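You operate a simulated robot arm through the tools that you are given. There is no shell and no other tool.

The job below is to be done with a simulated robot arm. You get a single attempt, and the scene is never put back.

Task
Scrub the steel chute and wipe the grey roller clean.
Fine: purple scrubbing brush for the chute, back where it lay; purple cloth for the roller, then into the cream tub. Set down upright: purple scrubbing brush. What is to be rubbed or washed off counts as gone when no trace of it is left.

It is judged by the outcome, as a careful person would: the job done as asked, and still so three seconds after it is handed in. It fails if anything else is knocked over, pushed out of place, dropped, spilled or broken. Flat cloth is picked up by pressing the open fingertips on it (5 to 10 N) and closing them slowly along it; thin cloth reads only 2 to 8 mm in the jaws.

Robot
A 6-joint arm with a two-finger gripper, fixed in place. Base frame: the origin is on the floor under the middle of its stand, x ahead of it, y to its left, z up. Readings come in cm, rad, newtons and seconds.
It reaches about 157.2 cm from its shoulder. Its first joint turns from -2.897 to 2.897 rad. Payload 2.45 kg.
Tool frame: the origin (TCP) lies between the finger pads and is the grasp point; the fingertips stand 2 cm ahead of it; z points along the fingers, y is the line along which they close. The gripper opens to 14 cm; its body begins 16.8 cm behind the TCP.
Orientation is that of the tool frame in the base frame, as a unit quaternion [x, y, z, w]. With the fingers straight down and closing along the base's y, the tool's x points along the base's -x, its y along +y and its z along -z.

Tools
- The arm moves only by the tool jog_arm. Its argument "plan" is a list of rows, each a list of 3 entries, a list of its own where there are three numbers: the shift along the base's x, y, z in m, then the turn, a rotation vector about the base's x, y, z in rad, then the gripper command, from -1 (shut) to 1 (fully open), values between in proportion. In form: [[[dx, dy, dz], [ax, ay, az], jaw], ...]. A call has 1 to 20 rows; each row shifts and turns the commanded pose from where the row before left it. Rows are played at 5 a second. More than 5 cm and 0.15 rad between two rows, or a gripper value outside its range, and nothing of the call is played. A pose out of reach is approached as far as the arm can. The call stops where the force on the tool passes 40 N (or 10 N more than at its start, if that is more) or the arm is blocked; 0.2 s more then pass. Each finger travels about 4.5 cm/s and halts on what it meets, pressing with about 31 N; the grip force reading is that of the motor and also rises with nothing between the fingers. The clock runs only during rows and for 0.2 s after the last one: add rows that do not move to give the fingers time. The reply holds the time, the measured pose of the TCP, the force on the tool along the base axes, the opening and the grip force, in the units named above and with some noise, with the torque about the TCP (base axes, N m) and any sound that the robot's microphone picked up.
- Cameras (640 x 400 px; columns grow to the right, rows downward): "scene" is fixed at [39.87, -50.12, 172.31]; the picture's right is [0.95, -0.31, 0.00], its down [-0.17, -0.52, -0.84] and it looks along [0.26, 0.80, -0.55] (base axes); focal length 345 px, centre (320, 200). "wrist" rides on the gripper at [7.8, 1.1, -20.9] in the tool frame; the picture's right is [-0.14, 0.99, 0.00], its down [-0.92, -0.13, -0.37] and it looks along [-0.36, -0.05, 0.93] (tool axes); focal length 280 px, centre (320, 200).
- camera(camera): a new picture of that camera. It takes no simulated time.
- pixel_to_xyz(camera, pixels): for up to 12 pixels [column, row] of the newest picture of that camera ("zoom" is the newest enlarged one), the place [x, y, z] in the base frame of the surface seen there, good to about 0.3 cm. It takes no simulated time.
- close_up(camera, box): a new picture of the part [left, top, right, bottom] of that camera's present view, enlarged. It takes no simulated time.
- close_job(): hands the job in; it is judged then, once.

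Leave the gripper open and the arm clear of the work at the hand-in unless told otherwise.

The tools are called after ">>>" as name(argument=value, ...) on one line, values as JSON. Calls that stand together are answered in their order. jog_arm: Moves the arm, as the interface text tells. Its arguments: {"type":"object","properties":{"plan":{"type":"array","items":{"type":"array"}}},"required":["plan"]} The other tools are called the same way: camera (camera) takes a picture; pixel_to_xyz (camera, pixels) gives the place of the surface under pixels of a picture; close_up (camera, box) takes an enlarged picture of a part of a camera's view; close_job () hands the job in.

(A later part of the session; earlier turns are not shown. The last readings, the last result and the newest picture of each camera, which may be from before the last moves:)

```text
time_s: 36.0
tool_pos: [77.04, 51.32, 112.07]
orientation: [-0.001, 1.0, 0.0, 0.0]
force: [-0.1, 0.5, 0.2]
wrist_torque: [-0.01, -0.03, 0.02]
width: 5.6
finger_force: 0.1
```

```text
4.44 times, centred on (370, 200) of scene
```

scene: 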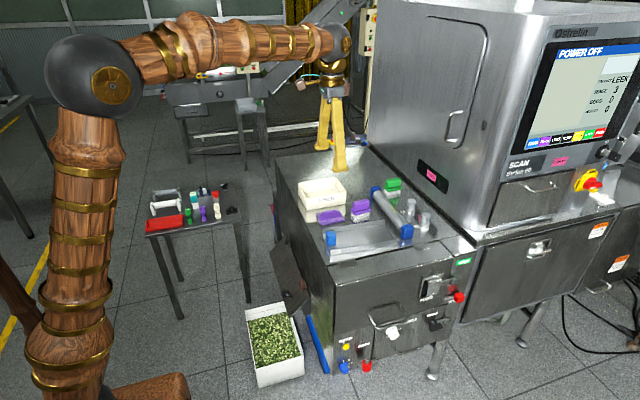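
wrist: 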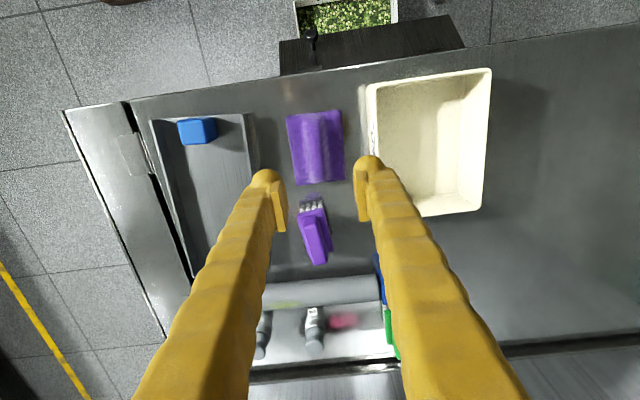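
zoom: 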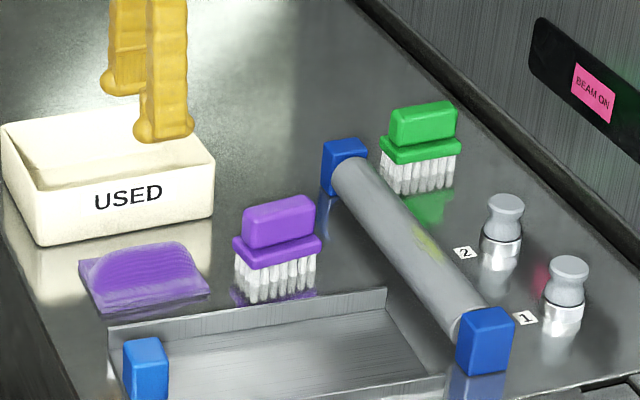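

The brush stands fine. Now enlarging the cloth in the wrist view and measuring its profile.

>>> close_up(camera="wrist", box=[260, 95, 370, 200])

```text
3.81 times, centred on (315, 148) of wrist
```

zoom: 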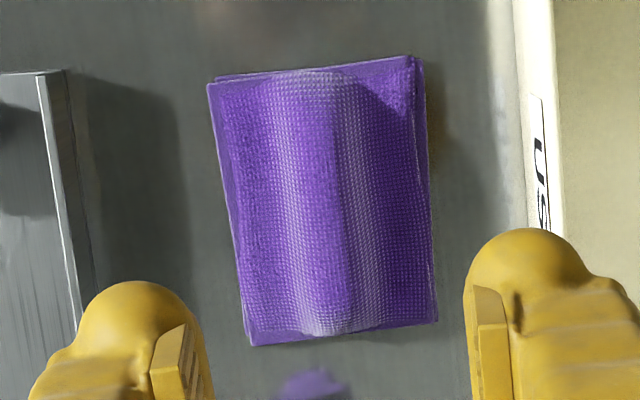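

>>> pixel_to_xyz(camera="zoom", pixels=[[215, 200], [240, 200], [265, 200], [285, 200], [305, 200], [325, 200], [345, 200], [365, 200], [385, 200], [405, 200], [425, 200], [330, 120]])

>>> pixel_to_xyz(camera="zoom", pixels=[[212, 90], [415, 62], [255, 340], [435, 318], [320, 280], [315, 320], [330, 80], [300, 240], [340, 240], [360, 280], [290, 280], [310, 130]])

```text
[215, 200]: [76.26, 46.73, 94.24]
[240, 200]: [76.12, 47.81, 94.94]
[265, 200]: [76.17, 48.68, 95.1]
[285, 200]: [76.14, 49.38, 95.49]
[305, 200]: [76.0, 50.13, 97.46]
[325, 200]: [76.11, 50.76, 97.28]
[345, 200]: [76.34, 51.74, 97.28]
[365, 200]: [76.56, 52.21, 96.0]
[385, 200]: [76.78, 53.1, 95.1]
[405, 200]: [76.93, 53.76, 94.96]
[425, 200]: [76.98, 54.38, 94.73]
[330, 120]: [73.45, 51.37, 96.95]
```

```text
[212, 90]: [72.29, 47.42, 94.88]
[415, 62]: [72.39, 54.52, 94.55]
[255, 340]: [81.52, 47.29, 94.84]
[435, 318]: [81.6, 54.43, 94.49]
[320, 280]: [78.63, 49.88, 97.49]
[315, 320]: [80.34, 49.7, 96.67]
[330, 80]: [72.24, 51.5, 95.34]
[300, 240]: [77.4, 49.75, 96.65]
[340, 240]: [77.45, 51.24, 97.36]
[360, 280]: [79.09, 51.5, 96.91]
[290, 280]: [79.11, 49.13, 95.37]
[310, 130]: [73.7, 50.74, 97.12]
```

The cloth has a ridge along x at y≈50.9, top z≈97.4, on a flat base about z 94.9 (x 72–81.6, y 47.3–54.5). I'll descend with the jaws 5.2 cm open, straddling the ridge, stopping just above the base layer.

>>> jog_arm(plan=[[[0, -0.001, -0.03], [0, 0, -0.06], -0.25], [[0, 0, -0.04], [0, 0, 0], -0.25], [[0, 0, -0.04], [0, 0, 0], -0.25], [[0, 0, -0.02], [0, 0, 0], -0.25], [[0, 0, -0.012], [0, 0, 0], -0.25], [[0, 0, 0], [0, 0, 0], -0.25]])

>>> camera(camera="wrist")

>>> close_up(camera="scene", box=[300, 175, 380, 230])

```text
time_s: 37.4
tool_pos: [77.02, 51.07, 98.16]
orientation: [0.029, 1.0, 0.0, -0.001]
force: [0.1, 0.5, 1.2]
wrist_torque: [0.03, -0.01, 0.0]
width: 5.26
finger_force: 0.0
```

```text
taken
```

wrist: 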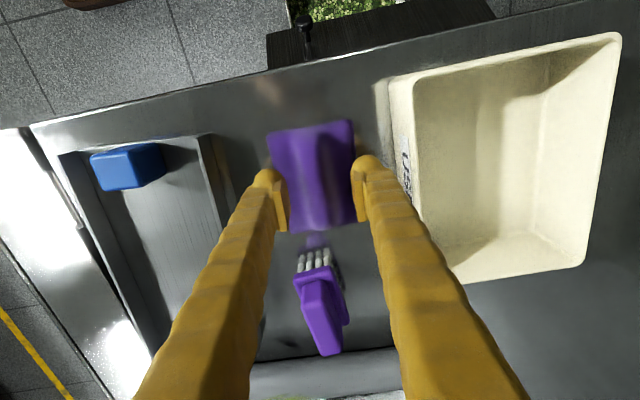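

```text
7.27 times, centred on (340, 202) of scene
```

zoom: 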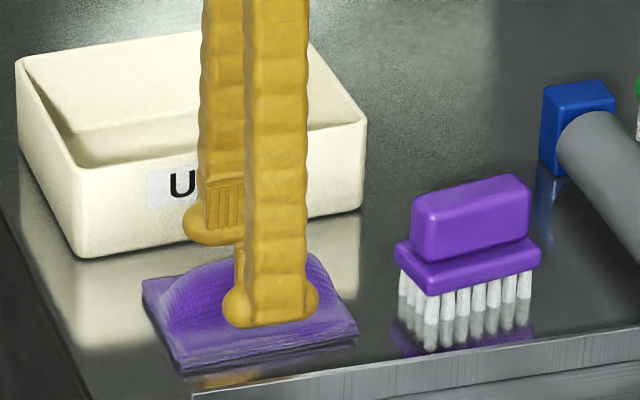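

Fingers straddle the ridge with clearance to the tub. Lowering in small steps to press 5–10 N on the base layer.

>>> jog_arm(plan=[[[0, 0, -0.003], [0, 0, 0], -0.25], [[0, 0, -0.003], [0, 0, 0], -0.25], [[0, 0, -0.002], [0, 0, 0], -0.25], [[0, 0, 0], [0, 0, 0], -0.25]])

```text
time_s: 38.4
tool_pos: [77.0, 51.02, 97.24]
orientation: [0.03, 1.0, 0.0, 0.0]
force: [-0.2, -0.2, 0.0]
wrist_torque: [0.02, -0.02, 0.02]
width: 5.25
finger_force: 0.1
```

>>> jog_arm(plan=[[[0, 0, -0.001], [0, 0, 0], -0.25], [[0, 0, -0.001], [0, 0, 0], -0.25], [[0, 0, -0.001], [0, 0, 0], -0.25], [[0, 0, 0], [0, 0, 0], -0.25]])

```text
time_s: 39.4
tool_pos: [77.04, 51.06, 96.89]
orientation: [0.03, 1.0, 0.001, 0.0]
force: [-0.3, -0.7, -0.3]
wrist_torque: [-0.03, 0.0, 0.0]
width: 5.23
finger_force: 0.1
```

Tips at about z 94.9, no force yet. Continuing 1 mm steps.

>>> jog_arm(plan=[[[0, 0, -0.001], [0, 0, 0], -0.25], [[0, 0, -0.001], [0, 0, 0], -0.25], [[0, 0, 0], [0, 0, 0], -0.25]])

>>> close_up(camera="scene", box=[300, 185, 370, 233])

```text
time_s: 40.2
tool_pos: [77.12, 51.15, 96.79]
orientation: [0.03, 1.0, 0.0, 0.0]
force: [-2.2, 1.9, 9.4]
wrist_torque: [-0.07, 0.07, -0.03]
width: 5.29
finger_force: 0.3
```

```text
8.33 times, centred on (335, 209) of scene
```

zoom: 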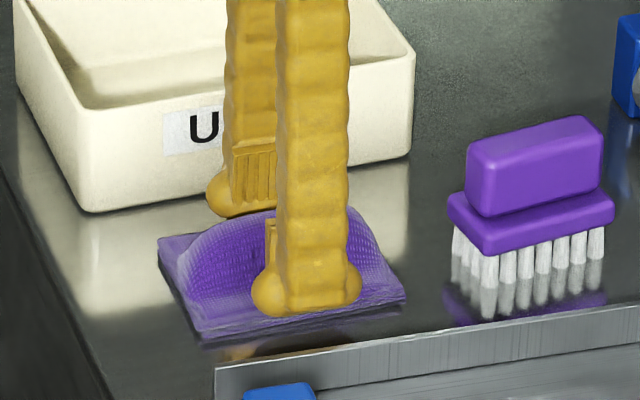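

Pressing 9.4 N. Closing the fingers slowly along the cloth.

>>> jog_arm(plan=[[[0, 0, 0], [0, 0, 0], -0.3], [[0, 0, 0], [0, 0, 0], -0.35], [[0, 0, 0], [0, 0, 0], -0.4], [[0, 0, 0], [0, 0, 0], -0.45], [[0, 0, 0], [0, 0, 0], -0.5], [[0, 0, 0], [0, 0, 0], -0.55], [[0, 0, 0], [0, 0, 0], -0.6], [[0, 0, 0], [0, 0, 0], -0.65], [[0, 0, 0], [0, 0, 0], -0.7], [[0, 0, 0], [0, 0, 0], -0.75], [[0, 0, 0], [0, 0, 0], -0.8], [[0, 0, 0], [0, 0, 0], -0.85], [[0, 0, 0], [0, 0, 0], -0.9], [[0, 0, 0], [0, 0, 0], -0.95], [[0, 0, 0], [0, 0, 0], -1], [[0, 0, 0], [0, 0, 0], -1], [[0, 0, 0], [0, 0, 0], -1]])

>>> camera(camera="wrist")

>>> close_up(camera="scene", box=[300, 185, 370, 233])

```text
time_s: 43.8
tool_pos: [76.99, 50.99, 96.81]
orientation: [0.03, 1.0, 0.0, 0.0]
force: [-0.9, 1.1, 38.1]
wrist_torque: [-0.02, 0.05, 0.14]
width: 2.27
finger_force: 31.1
```

```text
taken
```

wrist: 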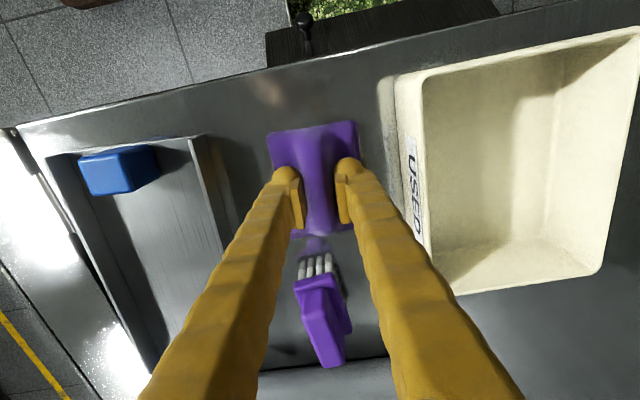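

```text
8.33 times, centred on (335, 209) of scene
```

zoom: 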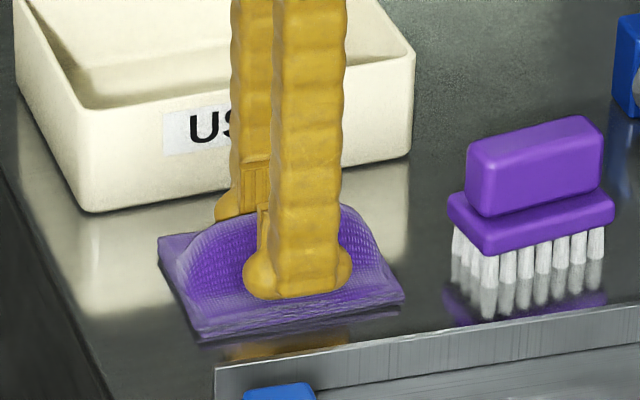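

The ridge is pinched at 2.27 cm with 31 N, and the downward press has risen to 38 N. I'll relieve it by raising a little, then lift gently.

>>> jog_arm(plan=[[[0, 0, 0.001], [0, 0, 0], -1], [[0, 0, 0.002], [0, 0, 0], -1], [[0, 0, 0.005], [0, 0, 0], -1], [[0, 0, 0.01], [0, 0, 0], -1], [[0, 0, 0], [0, 0, 0], -1]])

>>> camera(camera="wrist")

>>> close_up(camera="scene", box=[300, 185, 370, 233])

```text
time_s: 45.0
tool_pos: [77.22, 51.14, 98.52]
orientation: [0.029, 1.0, 0.0, 0.0]
force: [-0.2, -0.3, 0.1]
wrist_torque: [-0.01, -0.02, 0.01]
width: 2.25
finger_force: 31.0
```

```text
taken
```

wrist: 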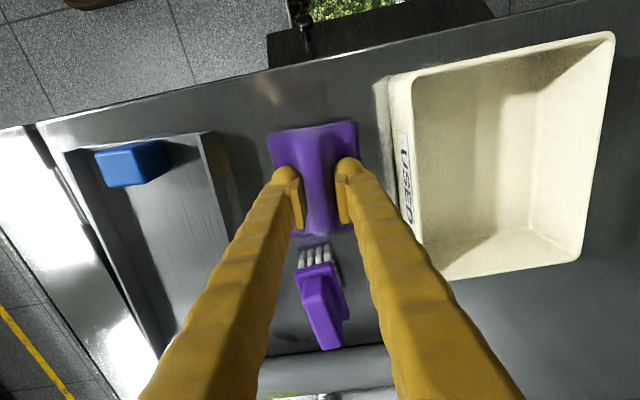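

```text
8.33 times, centred on (335, 209) of scene
```

zoom: 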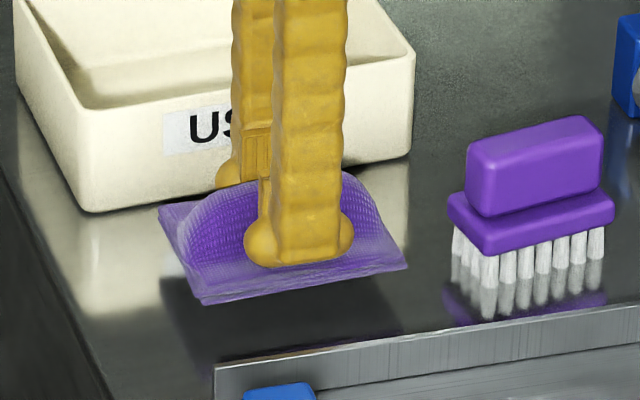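

The cloth comes up as a pad held by its ridge. I'll lift it well clear (10 cm) and take a fresh zoom of the roller smear.

>>> jog_arm(plan=[[[0, 0, 0.035], [0, 0, 0], -1], [[0, 0, 0.035], [0, 0, 0], -1], [[0, 0, 0.035], [0, 0, 0], -1], [[0, 0, 0], [0, 0, 0], -1]])

>>> close_up(camera="scene", box=[370, 180, 430, 220])

>>> camera(camera="wrist")

```text
time_s: 46.0
tool_pos: [76.83, 50.87, 108.82]
orientation: [0.03, 1.0, 0.0, 0.0]
force: [0.8, -0.2, 0.3]
wrist_torque: [0.02, 0.0, -0.01]
width: 2.27
finger_force: 30.7
```

```text
10.00 times, centred on (400, 200) of scene
```

zoom: 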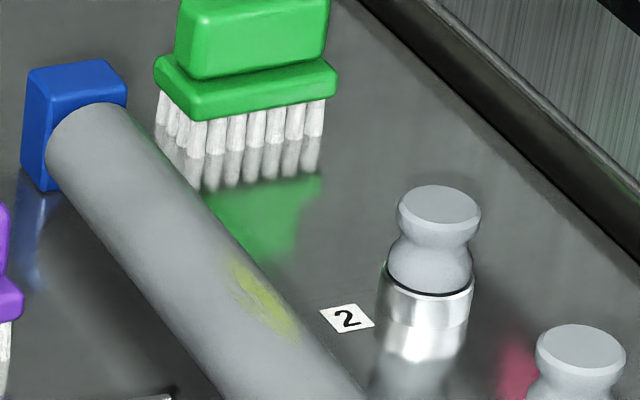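

```text
taken
```

wrist: 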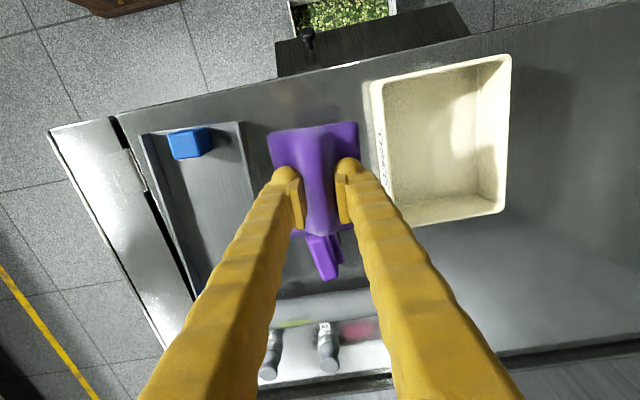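

>>> pixel_to_xyz(camera="zoom", pixels=[[232, 262], [240, 290], [262, 320], [290, 335], [270, 290], [250, 265], [282, 312], [210, 290], [180, 290], [190, 250], [225, 235], [300, 335]])

>>> close_up(camera="wrist", box=[240, 290, 400, 390])

```text
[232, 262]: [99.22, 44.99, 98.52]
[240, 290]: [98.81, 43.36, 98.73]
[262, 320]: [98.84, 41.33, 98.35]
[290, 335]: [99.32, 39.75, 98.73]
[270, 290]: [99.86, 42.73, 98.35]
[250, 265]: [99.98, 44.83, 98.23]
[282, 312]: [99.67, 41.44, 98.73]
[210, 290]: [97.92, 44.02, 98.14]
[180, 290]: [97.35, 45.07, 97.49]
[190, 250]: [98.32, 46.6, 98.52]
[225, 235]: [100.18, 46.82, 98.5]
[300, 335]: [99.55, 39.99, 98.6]
```

```text
4.00 times, centred on (320, 340) of wrist
```

zoom: 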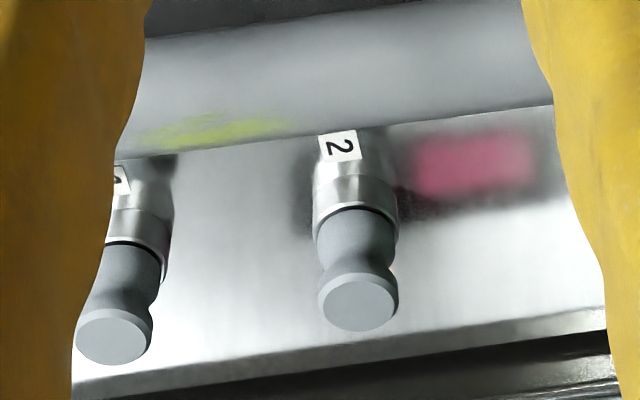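

The smear lies along the top and far side of the roller (y≈39.5–45.5, x≈98.7–100.2+). I'll check how close the machine wall is, since tilting the gripper that way may be needed.

>>> camera(camera="scene")

>>> pixel_to_xyz(camera="scene", pixels=[[432, 175], [420, 160], [450, 185], [400, 130], [420, 60], [460, 100], [410, 160], [440, 215], [470, 215], [415, 225], [424, 200], [413, 188]])

```text
taken
```

scene: 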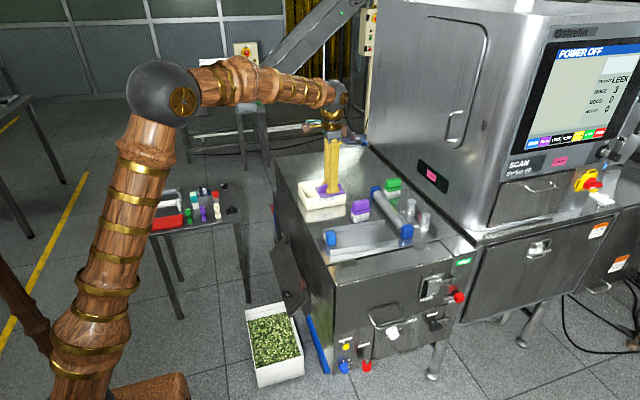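

```text
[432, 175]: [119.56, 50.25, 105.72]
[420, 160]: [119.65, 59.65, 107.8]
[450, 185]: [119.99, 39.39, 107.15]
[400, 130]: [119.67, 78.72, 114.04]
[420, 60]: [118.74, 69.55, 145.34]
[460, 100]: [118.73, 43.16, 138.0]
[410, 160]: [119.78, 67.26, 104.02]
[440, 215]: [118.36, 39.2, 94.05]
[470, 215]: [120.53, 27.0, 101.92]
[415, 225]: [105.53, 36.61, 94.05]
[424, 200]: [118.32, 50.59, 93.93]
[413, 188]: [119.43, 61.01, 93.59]
```

The machine wall is at x≈119.6, so a modest tilt would be possible later. First I'll carry the cloth, high, to above the smear at about (99.3, 42.5).

>>> jog_arm(plan=[[[0.0446, -0.017, 0], [0, 0, 0], -1], [[0.0446, -0.017, 0], [0, 0, 0], -1], [[0.0446, -0.017, 0], [0, 0, 0], -1], [[0.0446, -0.017, 0], [0, 0, 0], -1], [[0.0446, -0.017, 0], [0, 0, 0], -1], [[0, 0, 0], [0, 0, 0], -1]])

>>> camera(camera="scene")

>>> close_up(camera="scene", box=[340, 120, 460, 250])

>>> camera(camera="wrist")

```text
time_s: 47.4
tool_pos: [99.54, 42.27, 108.94]
orientation: [0.03, 1.0, 0.0, 0.0]
force: [0.1, 0.5, -0.2]
wrist_torque: [0.0, -0.02, 0.01]
width: 2.3
finger_force: 31.0
```

```text
taken
```

scene: 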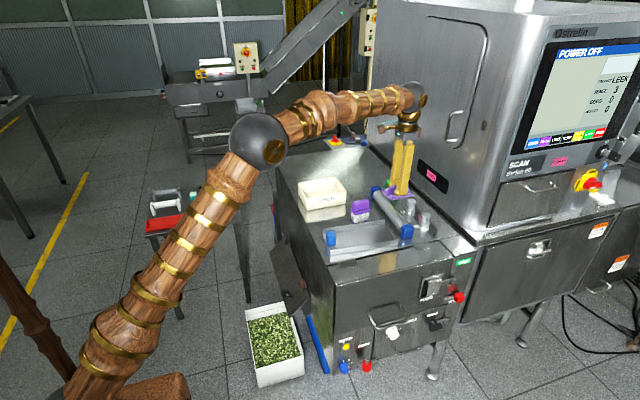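

```text
3.08 times, centred on (400, 185) of scene
```

zoom: 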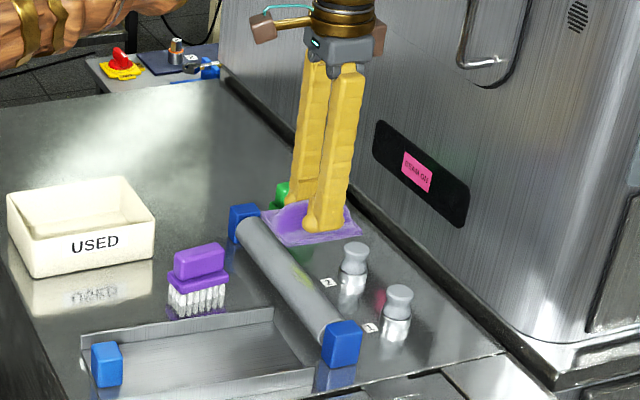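

```text
taken
```

wrist: 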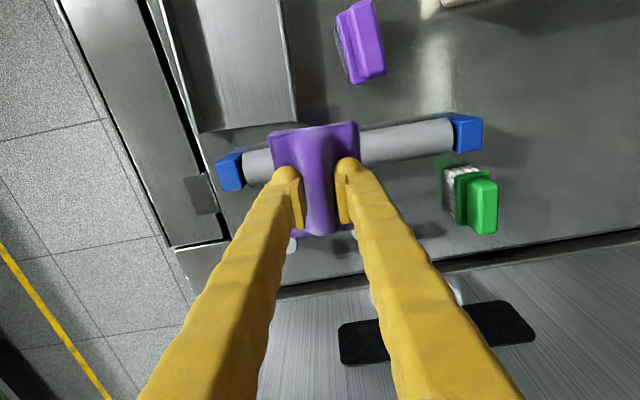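

The cloth is over the roller, clear of the bottles and wall. Lowering to 1 cm above expected contact (TCP z≈101.5).

>>> jog_arm(plan=[[[0, 0, -0.03], [0, 0, 0], -1], [[0, 0, -0.03], [0, 0, 0], -1], [[0, 0, -0.006], [0, 0, 0], -1], [[0, 0, -0.003], [0, 0, 0], -1], [[0, 0, 0], [0, 0, 0], -1]])

>>> close_up(camera="scene", box=[360, 170, 450, 250])

```text
time_s: 48.6
tool_pos: [99.44, 42.33, 102.07]
orientation: [0.03, 1.0, 0.0, 0.0]
force: [-0.2, -0.1, -0.5]
wrist_torque: [0.02, -0.01, 0.02]
width: 2.27
finger_force: 30.8
```

```text
5.00 times, centred on (405, 210) of scene
```

zoom: 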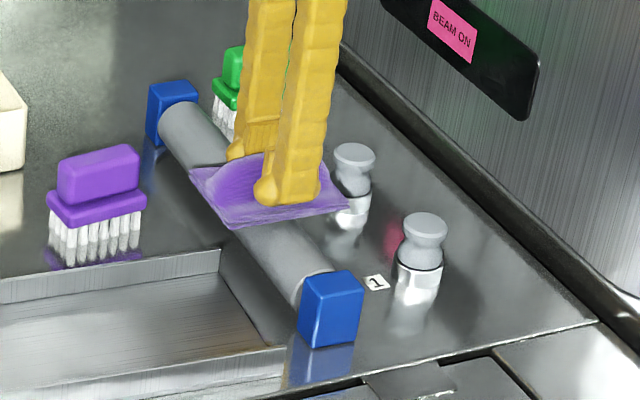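

Just above the roller. Stepping down 1 mm at a time to contact.

>>> jog_arm(plan=[[[0, 0, -0.001], [0, 0, 0], -1], [[0, 0, -0.001], [0, 0, 0], -1], [[0, 0, -0.001], [0, 0, 0], -1], [[0, 0, -0.001], [0, 0, 0], -1], [[0, 0, 0], [0, 0, 0], -1]])

```text
time_s: 49.8
tool_pos: [99.33, 42.47, 101.67]
orientation: [0.029, 1.0, 0.0, 0.0]
force: [-0.2, -0.8, -1.0]
wrist_torque: [0.0, -0.02, -0.02]
width: 2.27
finger_force: 31.7
```

>>> jog_arm(plan=[[[0, 0, -0.001], [0, 0, 0], -1], [[0, 0, -0.001], [0, 0, 0], -1], [[0, 0, -0.001], [0, 0, 0], -1], [[0, 0, 0], [0, 0, 0], -1]])

```text
time_s: 50.8
tool_pos: [99.2, 42.47, 101.47]
orientation: [0.029, 1.0, 0.0, 0.0]
force: [0.7, -1.0, 7.4]
wrist_torque: [-0.32, -0.02, 0.0]
width: 2.28
finger_force: 31.3
```

Contact at 7.4 N. Wiping along the roller (y) back and forth ±3 cm.

>>> jog_arm(plan=[[[0, 0, -0.0003], [0, 0, 0], -1], [[0.0006, 0.01, 0], [0, 0, 0], -1], [[0.0006, 0.01, 0], [0, 0, 0], -1], [[0.0006, 0.01, 0], [0, 0, 0], -1], [[-0.0006, -0.01, 0], [0, 0, 0], -1], [[-0.0006, -0.01, 0], [0, 0, 0], -1], [[-0.0006, -0.01, 0], [0, 0, 0], -1], [[-0.0006, -0.01, 0], [0, 0, 0], -1], [[-0.0006, -0.01, 0], [0, 0, 0], -1], [[-0.0006, -0.01, 0], [0, 0, 0], -1], [[0.0006, 0.01, 0], [0, 0, 0], -1], [[0.0006, 0.01, 0], [0, 0, 0], -1], [[0.0006, 0.01, 0], [0, 0, 0], -1], [[0, 0, 0], [0, 0, 0], -1]])

>>> close_up(camera="scene", box=[360, 170, 450, 250])

>>> camera(camera="wrist")

```text
time_s: 53.8
tool_pos: [99.26, 42.61, 101.4]
orientation: [0.03, 1.0, 0.0, -0.001]
force: [1.1, -2.2, 10.1]
wrist_torque: [0.35, 0.01, -0.05]
width: 2.27
finger_force: 31.0
```

```text
5.00 times, centred on (405, 210) of scene
```

zoom: 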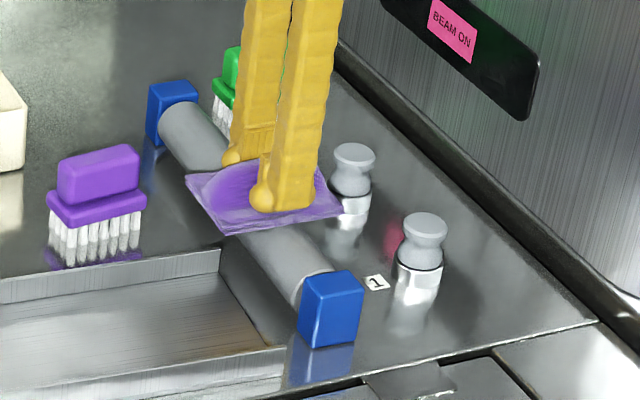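

```text
taken
```

wrist: 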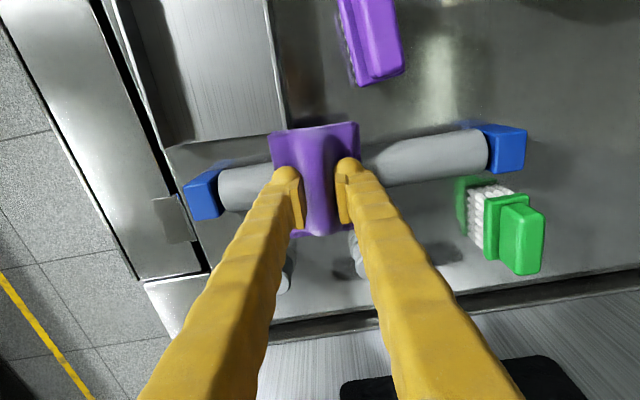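

Wipe at 10 N went smoothly. I'll lift 5 cm and move aside in +y to inspect the roller.

>>> jog_arm(plan=[[[0, 0, 0.02], [0, 0, 0], -1], [[0, 0, 0.03], [0, 0, 0], -1], [[0, 0.04, 0], [0, 0, 0], -1], [[0, 0.04, 0], [0, 0, 0], -1], [[0, 0.03, 0], [0, 0, 0], -1], [[0, 0, 0], [0, 0, 0], -1]])

>>> close_up(camera="scene", box=[370, 185, 430, 225])

>>> camera(camera="wrist")

```text
time_s: 55.2
tool_pos: [99.35, 53.52, 106.44]
orientation: [0.03, 1.0, 0.0, 0.0]
force: [0.0, 0.7, -1.0]
wrist_torque: [0.0, -0.03, -0.01]
width: 2.27
finger_force: 31.5
```

```text
10.00 times, centred on (400, 205) of scene
```

zoom: 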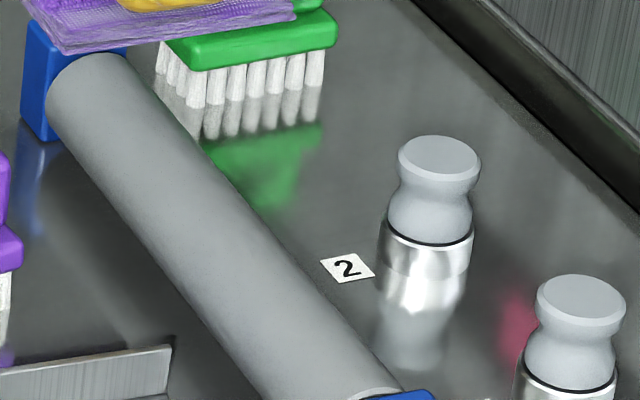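

```text
taken
```

wrist: 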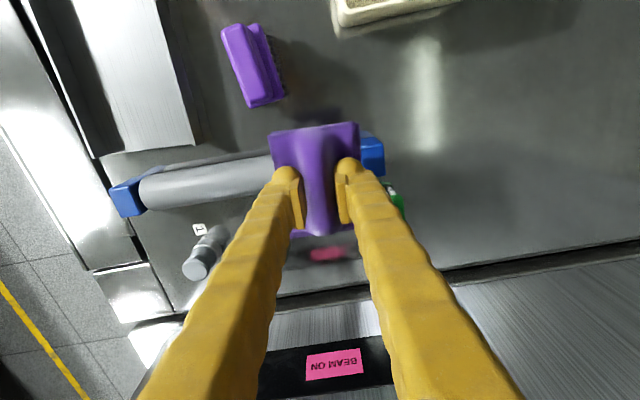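

The visible side is clean. The wrist camera now looks almost straight down on the roller, so I'll enlarge it to check the far side too.

>>> close_up(camera="wrist", box=[120, 140, 290, 250])

>>> close_up(camera="wrist", box=[190, 150, 280, 206])

```text
3.64 times, centred on (205, 195) of wrist
```

zoom: 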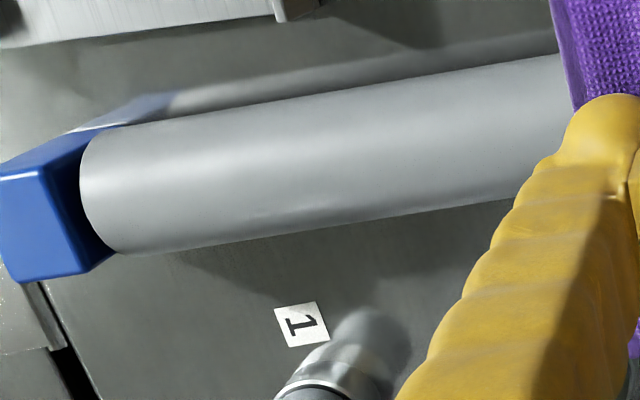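

```text
7.11 times, centred on (235, 178) of wrist
```

zoom: 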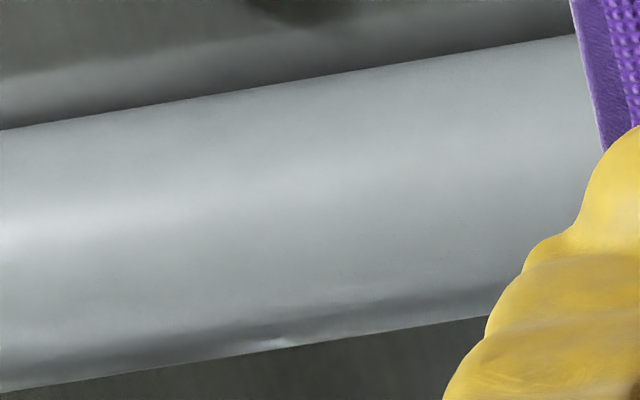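

>>> pixel_to_xyz(camera="zoom", pixels=[[280, 343], [280, 200], [30, 250], [480, 150], [480, 310], [400, 335], [150, 365], [560, 60]])

```text
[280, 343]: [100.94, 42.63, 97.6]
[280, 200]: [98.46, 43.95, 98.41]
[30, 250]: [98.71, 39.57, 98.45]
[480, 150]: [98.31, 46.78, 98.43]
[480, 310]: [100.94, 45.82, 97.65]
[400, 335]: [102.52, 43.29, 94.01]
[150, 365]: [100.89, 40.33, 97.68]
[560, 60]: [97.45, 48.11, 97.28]
```

The bright streak near (100.9, 42.6) on the far flank is whitish; I want to be sure it's only a highlight. I'll raise 5 cm and shift 7 cm in +x (wall is at 119.6) to look down on the roller's far side.

>>> jog_arm(plan=[[[0, 0, 0.04], [0, 0, 0], -1], [[0.035, 0, 0.01], [0, 0, 0], -1], [[0.035, 0, 0], [0, 0, 0], -1], [[0, 0, 0], [0, 0, 0], -1]])

>>> camera(camera="wrist")

>>> camera(camera="scene")

```text
time_s: 56.2
tool_pos: [104.68, 52.55, 110.53]
orientation: [0.03, 1.0, 0.0, 0.0]
force: [-0.2, 0.8, -0.2]
wrist_torque: [0.0, -0.01, 0.03]
width: 2.25
finger_force: 31.1
out of reach, approached as far as the arm can: row 3
```

```text
taken
```

wrist: 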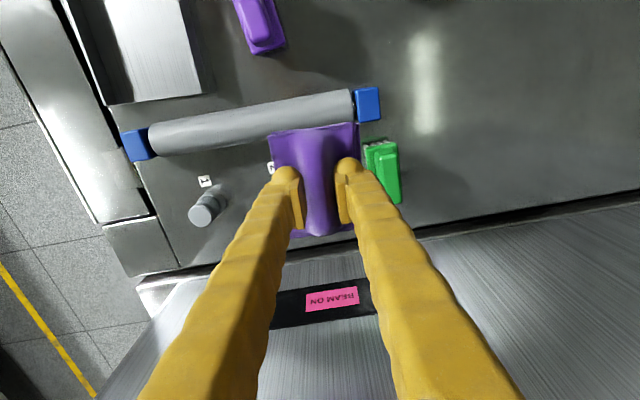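

```text
taken
```

scene: 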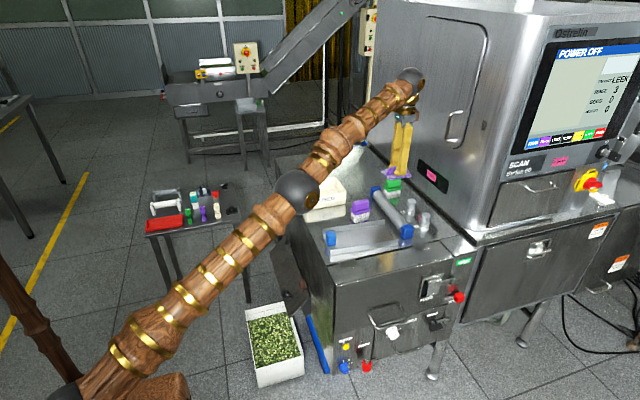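

The arm reached its limit but is in a fine place. Enlarging the roller from here.

>>> close_up(camera="wrist", box=[180, 90, 290, 160])

>>> close_up(camera="wrist", box=[130, 80, 370, 170])

```text
5.71 times, centred on (235, 125) of wrist
```

zoom: 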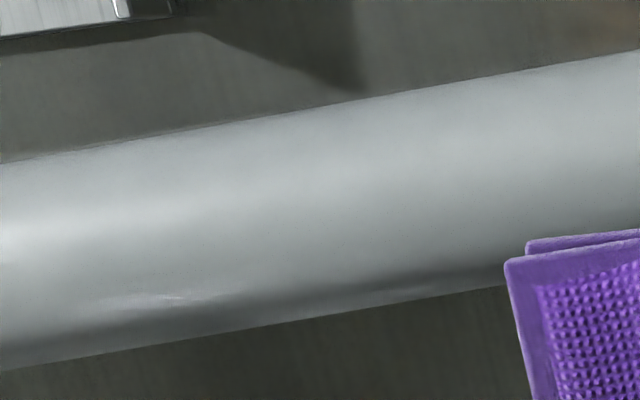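

```text
2.67 times, centred on (250, 125) of wrist
```

zoom: 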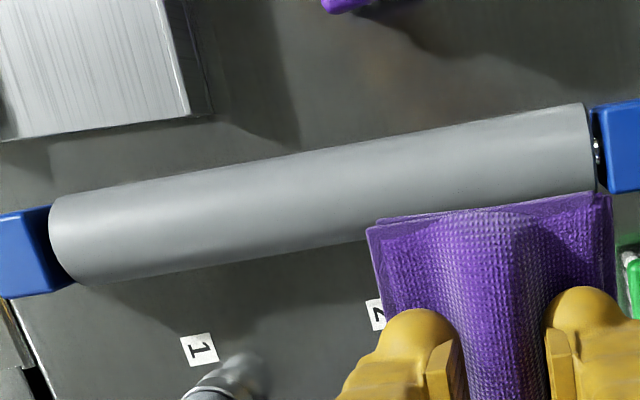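

The streak shifted with the viewpoint, so it was only a reflection; the roller looks clean. For certainty I'll give it one more light pass. Returning over the roller first and reading the pose.

>>> jog_arm(plan=[[[-0.03, -0.03, 0], [0, 0, 0], -1], [[-0.03, -0.03, 0], [0, 0, 0], -1], [[0, -0.03, 0], [0, 0, 0], -1], [[0, 0, 0], [0, 0, 0], -1]])

```text
time_s: 57.2
tool_pos: [98.5, 43.57, 110.74]
orientation: [0.03, 1.0, 0.0, 0.001]
force: [-0.2, -0.1, -0.8]
wrist_torque: [-0.05, 0.02, 0.02]
width: 2.27
finger_force: 31.4
```

Pose is (98.5, 43.6, 110.7). Moving to (99.4, 42.4) and lowering to just above the roller.

>>> jog_arm(plan=[[[0.009, -0.011, -0.02], [0, 0, 0], -1], [[0, 0, -0.03], [0, 0, 0], -1], [[0, 0, -0.025], [0, 0, 0], -1], [[0, 0, -0.01], [0, 0, 0], -1], [[0, 0, -0.003], [0, 0, 0], -1], [[0, 0, 0], [0, 0, 0], -1]])

```text
time_s: 58.6
tool_pos: [99.63, 42.68, 101.91]
orientation: [0.029, 1.0, -0.001, 0.0]
force: [0.2, -0.3, -1.0]
wrist_torque: [-0.01, -0.02, 0.01]
width: 2.28
finger_force: 30.6
```

>>> jog_arm(plan=[[[0, 0, -0.001], [0, 0, 0], -1], [[0, 0, -0.001], [0, 0, 0], -1], [[0, 0, -0.001], [0, 0, 0], -1], [[0, 0, -0.001], [0, 0, 0], -1], [[0, 0, 0], [0, 0, 0], -1]])

```text
time_s: 59.8
tool_pos: [99.76, 42.64, 101.62]
orientation: [0.03, 1.0, 0.0, -0.001]
force: [0.7, 0.2, -0.1]
wrist_torque: [0.01, -0.03, 0.0]
width: 2.25
finger_force: 31.2
```

>>> jog_arm(plan=[[[0, 0, -0.001], [0, 0, 0], -1], [[0, 0, -0.001], [0, 0, 0], -1], [[0, 0, 0], [0, 0, 0], -1]])

```text
time_s: 60.6
tool_pos: [99.92, 42.7, 101.46]
orientation: [0.031, 1.0, 0.0, 0.0]
force: [-0.3, -0.7, 9.7]
wrist_torque: [0.34, 0.1, -0.01]
width: 2.28
finger_force: 31.0
```

Contact at 9.7 N. One more pass along y ±3.5 cm with slight x shifts.

>>> jog_arm(plan=[[[0.0006, 0.01, 0], [0, 0, 0], -1], [[0.0006, 0.01, 0], [0, 0, 0], -1], [[0.0006, 0.01, 0], [0, 0, 0], -1], [[-0.0006, -0.01, 0], [0, 0, 0], -1], [[-0.0006, -0.01, 0], [0, 0, 0], -1], [[-0.0006, -0.01, 0], [0, 0, 0], -1], [[-0.0006, -0.01, 0], [0, 0, 0], -1], [[-0.0006, -0.01, 0], [0, 0, 0], -1], [[-0.0006, -0.01, 0], [0, 0, 0], -1], [[-0.0094, 0.01, 0], [0, 0, 0], -1], [[0.0006, 0.01, 0], [0, 0, 0], -1], [[0.0006, 0.01, 0], [0, 0, 0], -1], [[0.0006, 0.01, 0], [0, 0, 0], -1], [[0.0006, 0.01, 0], [0, 0, 0], -1], [[-0.0006, -0.01, 0], [0, 0, 0], -1], [[-0.0006, -0.01, 0], [0, 0, 0], -1], [[0, 0, 0], [0, 0, 0], -1]])

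>>> close_up(camera="scene", box=[360, 170, 450, 250])

```text
time_s: 64.2
tool_pos: [98.87, 42.83, 101.45]
orientation: [0.029, 1.0, 0.0, -0.001]
force: [-0.3, 1.0, 6.5]
wrist_torque: [0.26, -0.02, 0.08]
width: 2.29
finger_force: 30.7
```

```text
5.00 times, centred on (405, 210) of scene
```

zoom: 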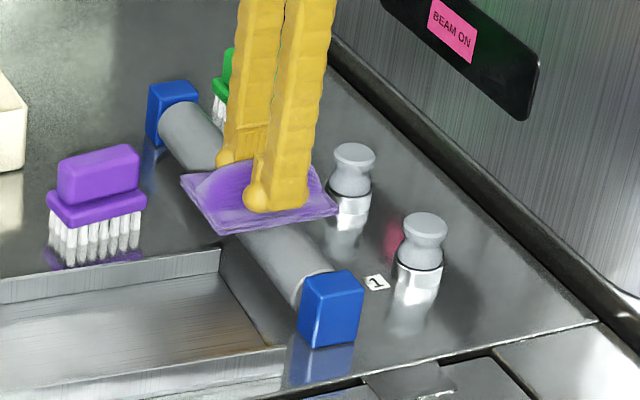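

Roller pass done. Now lifting 9 cm and carrying the cloth over to above the tub centre (77.8, 64.2).

>>> jog_arm(plan=[[[0, 0, 0.03], [0, 0, 0], -1], [[0, 0, 0.03], [0, 0, 0], -1], [[0, 0, 0.03], [0, 0, 0], -1], [[-0.03, 0.0305, 0], [0, 0, 0], -1], [[-0.03, 0.0305, 0], [0, 0, 0], -1], [[-0.03, 0.0305, 0], [0, 0, 0], -1], [[-0.03, 0.0305, 0], [0, 0, 0], -1], [[-0.03, 0.0305, 0], [0, 0, 0], -1], [[-0.03, 0.0305, 0], [0, 0, 0], -1], [[-0.03, 0.0305, 0], [0, 0, 0], -1], [[0, 0, 0], [0, 0, 0], -1]])

>>> close_up(camera="scene", box=[370, 180, 430, 225])

>>> camera(camera="wrist")

>>> close_up(camera="scene", box=[280, 145, 400, 235])

```text
time_s: 66.6
tool_pos: [77.63, 64.39, 110.23]
orientation: [0.03, 1.0, 0.0, 0.0]
force: [0.6, -0.1, -0.3]
wrist_torque: [0.0, 0.02, -0.02]
width: 2.28
finger_force: 30.7
```

```text
8.89 times, centred on (400, 202) of scene
```

zoom: 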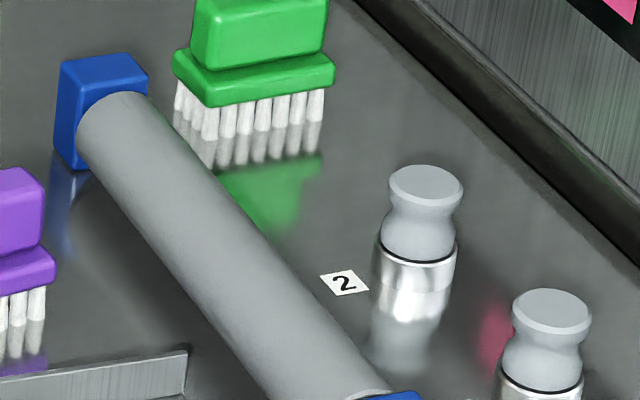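

```text
taken
```

wrist: 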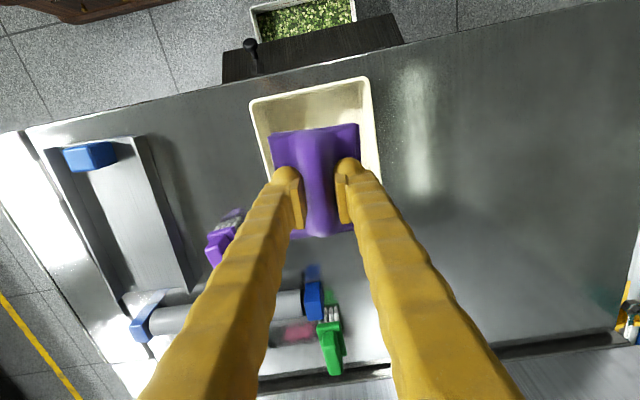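

```text
4.44 times, centred on (340, 190) of scene
```

zoom: 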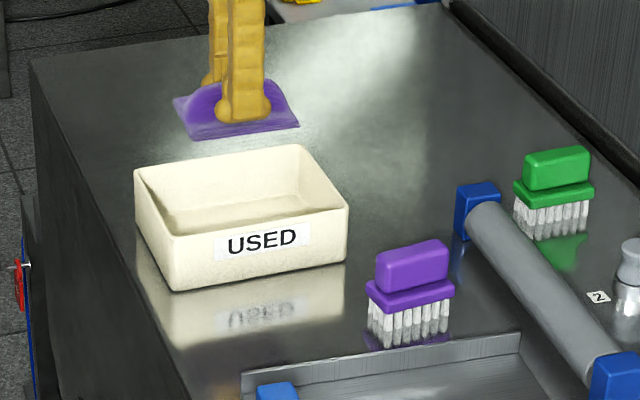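

Roller and the rest look clean and undisturbed. I'll measure the tub rim from this view to centre the cloth.

>>> pixel_to_xyz(camera="wrist", pixels=[[254, 103], [365, 80], [377, 175], [268, 170], [310, 110], [340, 100], [271, 135], [358, 125]])

>>> pixel_to_xyz(camera="zoom", pixels=[[176, 237], [345, 207], [300, 148], [137, 170], [240, 205], [290, 200], [178, 288], [345, 258]])

```text
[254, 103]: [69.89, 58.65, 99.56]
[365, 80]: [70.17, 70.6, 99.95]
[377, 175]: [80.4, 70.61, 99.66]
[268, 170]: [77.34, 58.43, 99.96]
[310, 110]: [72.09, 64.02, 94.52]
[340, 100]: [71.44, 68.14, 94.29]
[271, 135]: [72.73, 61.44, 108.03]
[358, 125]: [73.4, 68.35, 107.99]
```

```text
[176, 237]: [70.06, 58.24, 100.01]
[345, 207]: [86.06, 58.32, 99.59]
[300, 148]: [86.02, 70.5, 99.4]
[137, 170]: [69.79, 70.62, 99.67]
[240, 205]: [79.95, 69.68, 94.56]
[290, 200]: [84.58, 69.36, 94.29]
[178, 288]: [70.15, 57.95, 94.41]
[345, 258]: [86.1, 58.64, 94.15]
```

Tub inside is about x 70.5–85.4, y 58.9–69.9; the cloth (x 73–82.3, y 61.3–68.4) fits. Lowering into it.

>>> jog_arm(plan=[[[0, -0.003, -0.03], [0, 0, 0], -1], [[0, 0, -0.03], [0, 0, 0], -1], [[0, 0, -0.025], [0, 0, 0], -1], [[0, 0, -0.02], [0, 0, 0], -1], [[0, 0, -0.012], [0, 0, 0], -1], [[0, 0, 0], [0, 0, 0], -1]])

>>> camera(camera="wrist")

>>> close_up(camera="scene", box=[280, 145, 400, 235])

```text
time_s: 68.0
tool_pos: [77.94, 63.75, 98.68]
orientation: [0.03, 1.0, 0.0, 0.0]
force: [0.0, 0.4, -0.9]
wrist_torque: [0.0, 0.01, 0.02]
width: 2.24
finger_force: 30.9
```

```text
taken
```

wrist: 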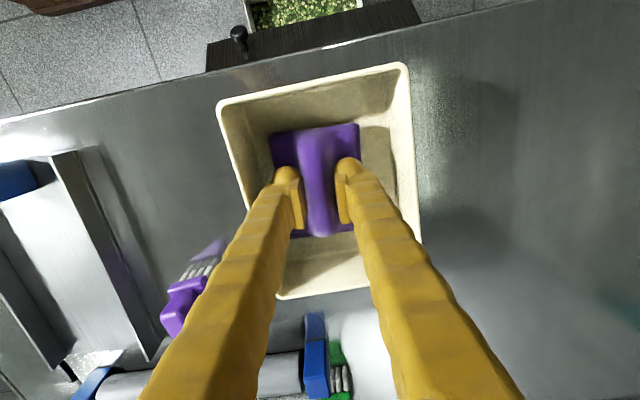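

```text
4.44 times, centred on (340, 190) of scene
```

zoom: 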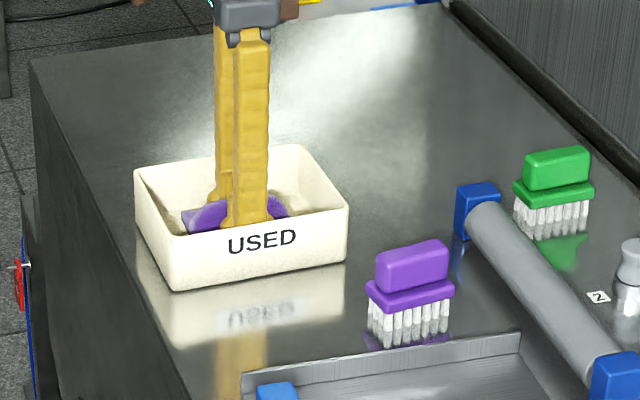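

The cloth is inside the tub with clearance. Lowering in small steps toward the tub floor.

>>> jog_arm(plan=[[[0, 0, -0.003], [0, 0, 0], -1], [[0, 0, -0.003], [0, 0, 0], -1], [[0, 0, -0.002], [0, 0, 0], -1], [[0, 0, -0.001], [0, 0, 0], -1], [[0, 0, 0], [0, 0, 0], -1]])

```text
time_s: 69.2
tool_pos: [77.85, 63.81, 97.7]
orientation: [0.029, 1.0, 0.0, 0.001]
force: [0.3, 0.1, -0.4]
wrist_torque: [0.01, 0.0, 0.03]
width: 2.25
finger_force: 30.9
```

>>> jog_arm(plan=[[[0, 0, -0.001], [0, 0, 0], -1], [[0, 0, -0.001], [0, 0, 0], -1], [[0, 0, -0.001], [0, 0, 0], -1], [[0, 0, 0], [0, 0, 0], -1]])

```text
time_s: 70.2
tool_pos: [77.78, 63.72, 97.58]
orientation: [0.029, 1.0, -0.001, 0.0]
force: [-0.5, -0.8, -0.2]
wrist_torque: [-0.02, -0.03, -0.01]
width: 2.25
finger_force: 30.8
```

Nearly on the floor. Two more 1 mm steps.

>>> jog_arm(plan=[[[0, 0, -0.001], [0, 0, 0], -1], [[0, 0, -0.001], [0, 0, 0], -1], [[0, 0, 0], [0, 0, 0], -1]])

```text
time_s: 71.0
tool_pos: [77.84, 63.68, 97.35]
orientation: [0.029, 1.0, 0.001, 0.0]
force: [-2.3, 3.4, 15.6]
wrist_torque: [0.07, 0.07, 0.01]
width: 2.25
finger_force: 31.1
```

Contact at 15.6 N on the tub floor. I'll ease up 1 mm and open slowly to about 4.2 cm, staying clear of the tub walls.

>>> jog_arm(plan=[[[0, 0, 0.001], [0, 0, 0], -1], [[0, 0, 0], [0, 0, 0], -0.65], [[0, 0, 0], [0, 0, 0], -0.55], [[0, 0, 0], [0, 0, 0], -0.45], [[0, 0, 0], [0, 0, 0], -0.4], [[0, 0, 0], [0, 0, 0], -0.4], [[0, 0, 0], [0, 0, 0], -0.4]])

>>> camera(camera="wrist")

>>> close_up(camera="scene", box=[290, 165, 360, 215])

```text
time_s: 72.6
tool_pos: [77.86, 63.77, 97.35]
orientation: [0.03, 1.0, 0.0, 0.0]
force: [0.4, 0.1, 15.0]
wrist_torque: [-0.03, 0.04, -0.01]
width: 3.39
finger_force: 0.1
```

```text
taken
```

wrist: 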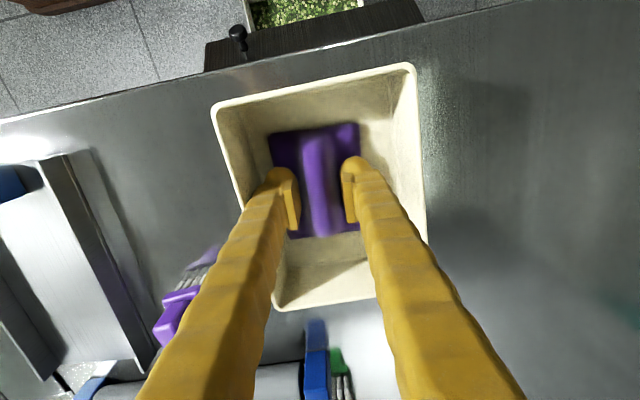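

```text
8.00 times, centred on (325, 190) of scene
```

zoom: 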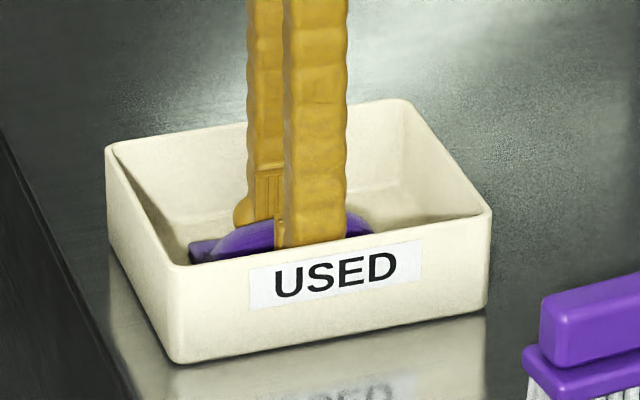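

Released; the width reads 3.4 cm with the tips pressing 15 N on the cloth. I'll raise a few mm straight up, letting the fingers finish opening, then check.

>>> jog_arm(plan=[[[0, 0, 0.002], [0, 0, 0], -0.45], [[0, 0, 0.003], [0, 0, 0], -0.45], [[0, 0, 0.005], [0, 0, 0], -0.45], [[0, 0, 0], [0, 0, 0], -0.45]])

>>> close_up(camera="scene", box=[290, 165, 360, 215])

>>> camera(camera="wrist")

```text
time_s: 73.6
tool_pos: [77.8, 63.67, 98.21]
orientation: [0.03, 1.0, 0.0, 0.0]
force: [-0.1, 0.0, -0.4]
wrist_torque: [-0.03, 0.0, -0.03]
width: 3.85
finger_force: 0.0
```

```text
8.00 times, centred on (325, 190) of scene
```

zoom: 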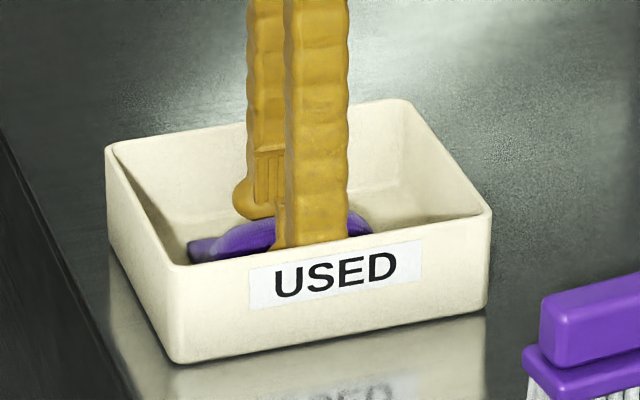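

```text
taken
```

wrist: 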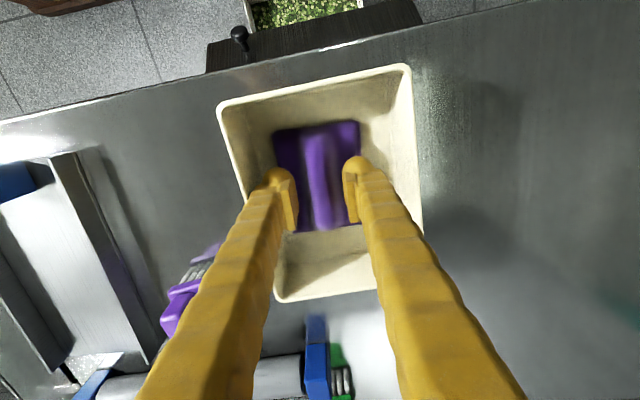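

The cloth stays on the tub floor, fingers free. Lifting straight up out of the tub, then opening fully once clear and moving back.

>>> jog_arm(plan=[[[0, 0, 0.02], [0, 0, 0], -0.45], [[0, 0, 0.03], [0, 0, 0], -0.45], [[0, 0, 0.04], [0, 0, 0], -0.45], [[0, 0, 0.04], [0, 0, 0], -0.2], [[0, 0, 0.04], [0, 0, 0], 0.4], [[0, 0, 0.03], [0, 0, 0], 1], [[-0.04, 0, 0], [0, 0, 0.06], 1], [[-0.04, 0, 0], [0, 0, 0], 1], [[-0.04, 0, 0], [0, 0, 0], 1], [[0, 0, 0], [0, 0, 0], 1], [[0, 0, 0], [0, 0, 0], 1]])

>>> camera(camera="wrist")

>>> camera(camera="scene")

>>> close_up(camera="scene", box=[290, 160, 450, 265])

```text
time_s: 76.0
tool_pos: [65.96, 63.74, 118.32]
orientation: [0.001, 1.0, -0.001, 0.001]
force: [-0.2, 0.0, -0.7]
wrist_torque: [0.02, 0.02, 0.0]
width: 13.99
finger_force: 0.1
```

```text
taken
```

wrist: 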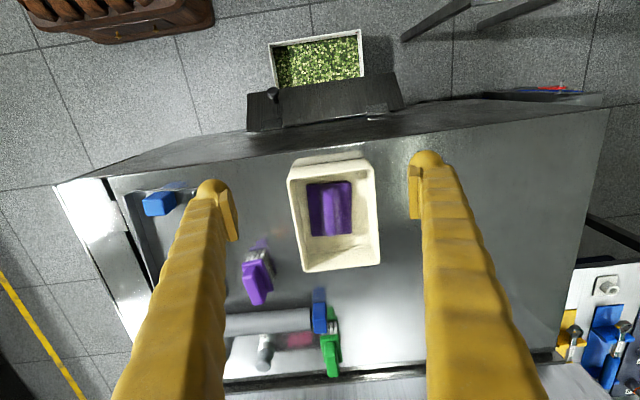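

```text
taken
```

scene: 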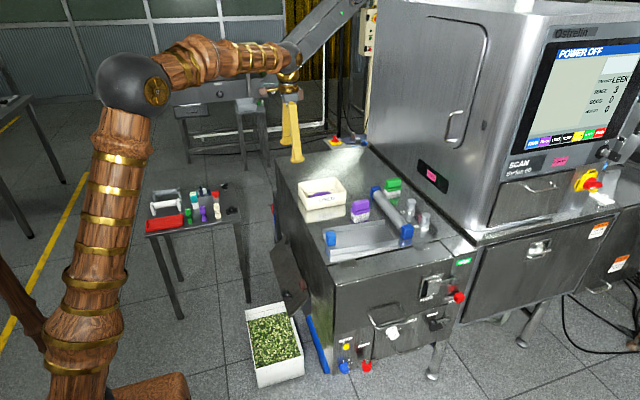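

```text
3.81 times, centred on (370, 212) of scene
```

zoom: 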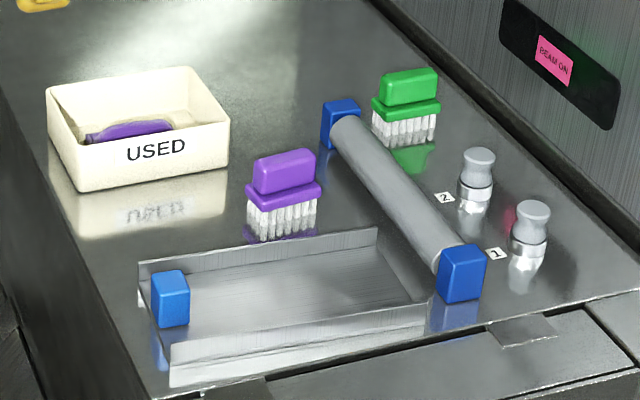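

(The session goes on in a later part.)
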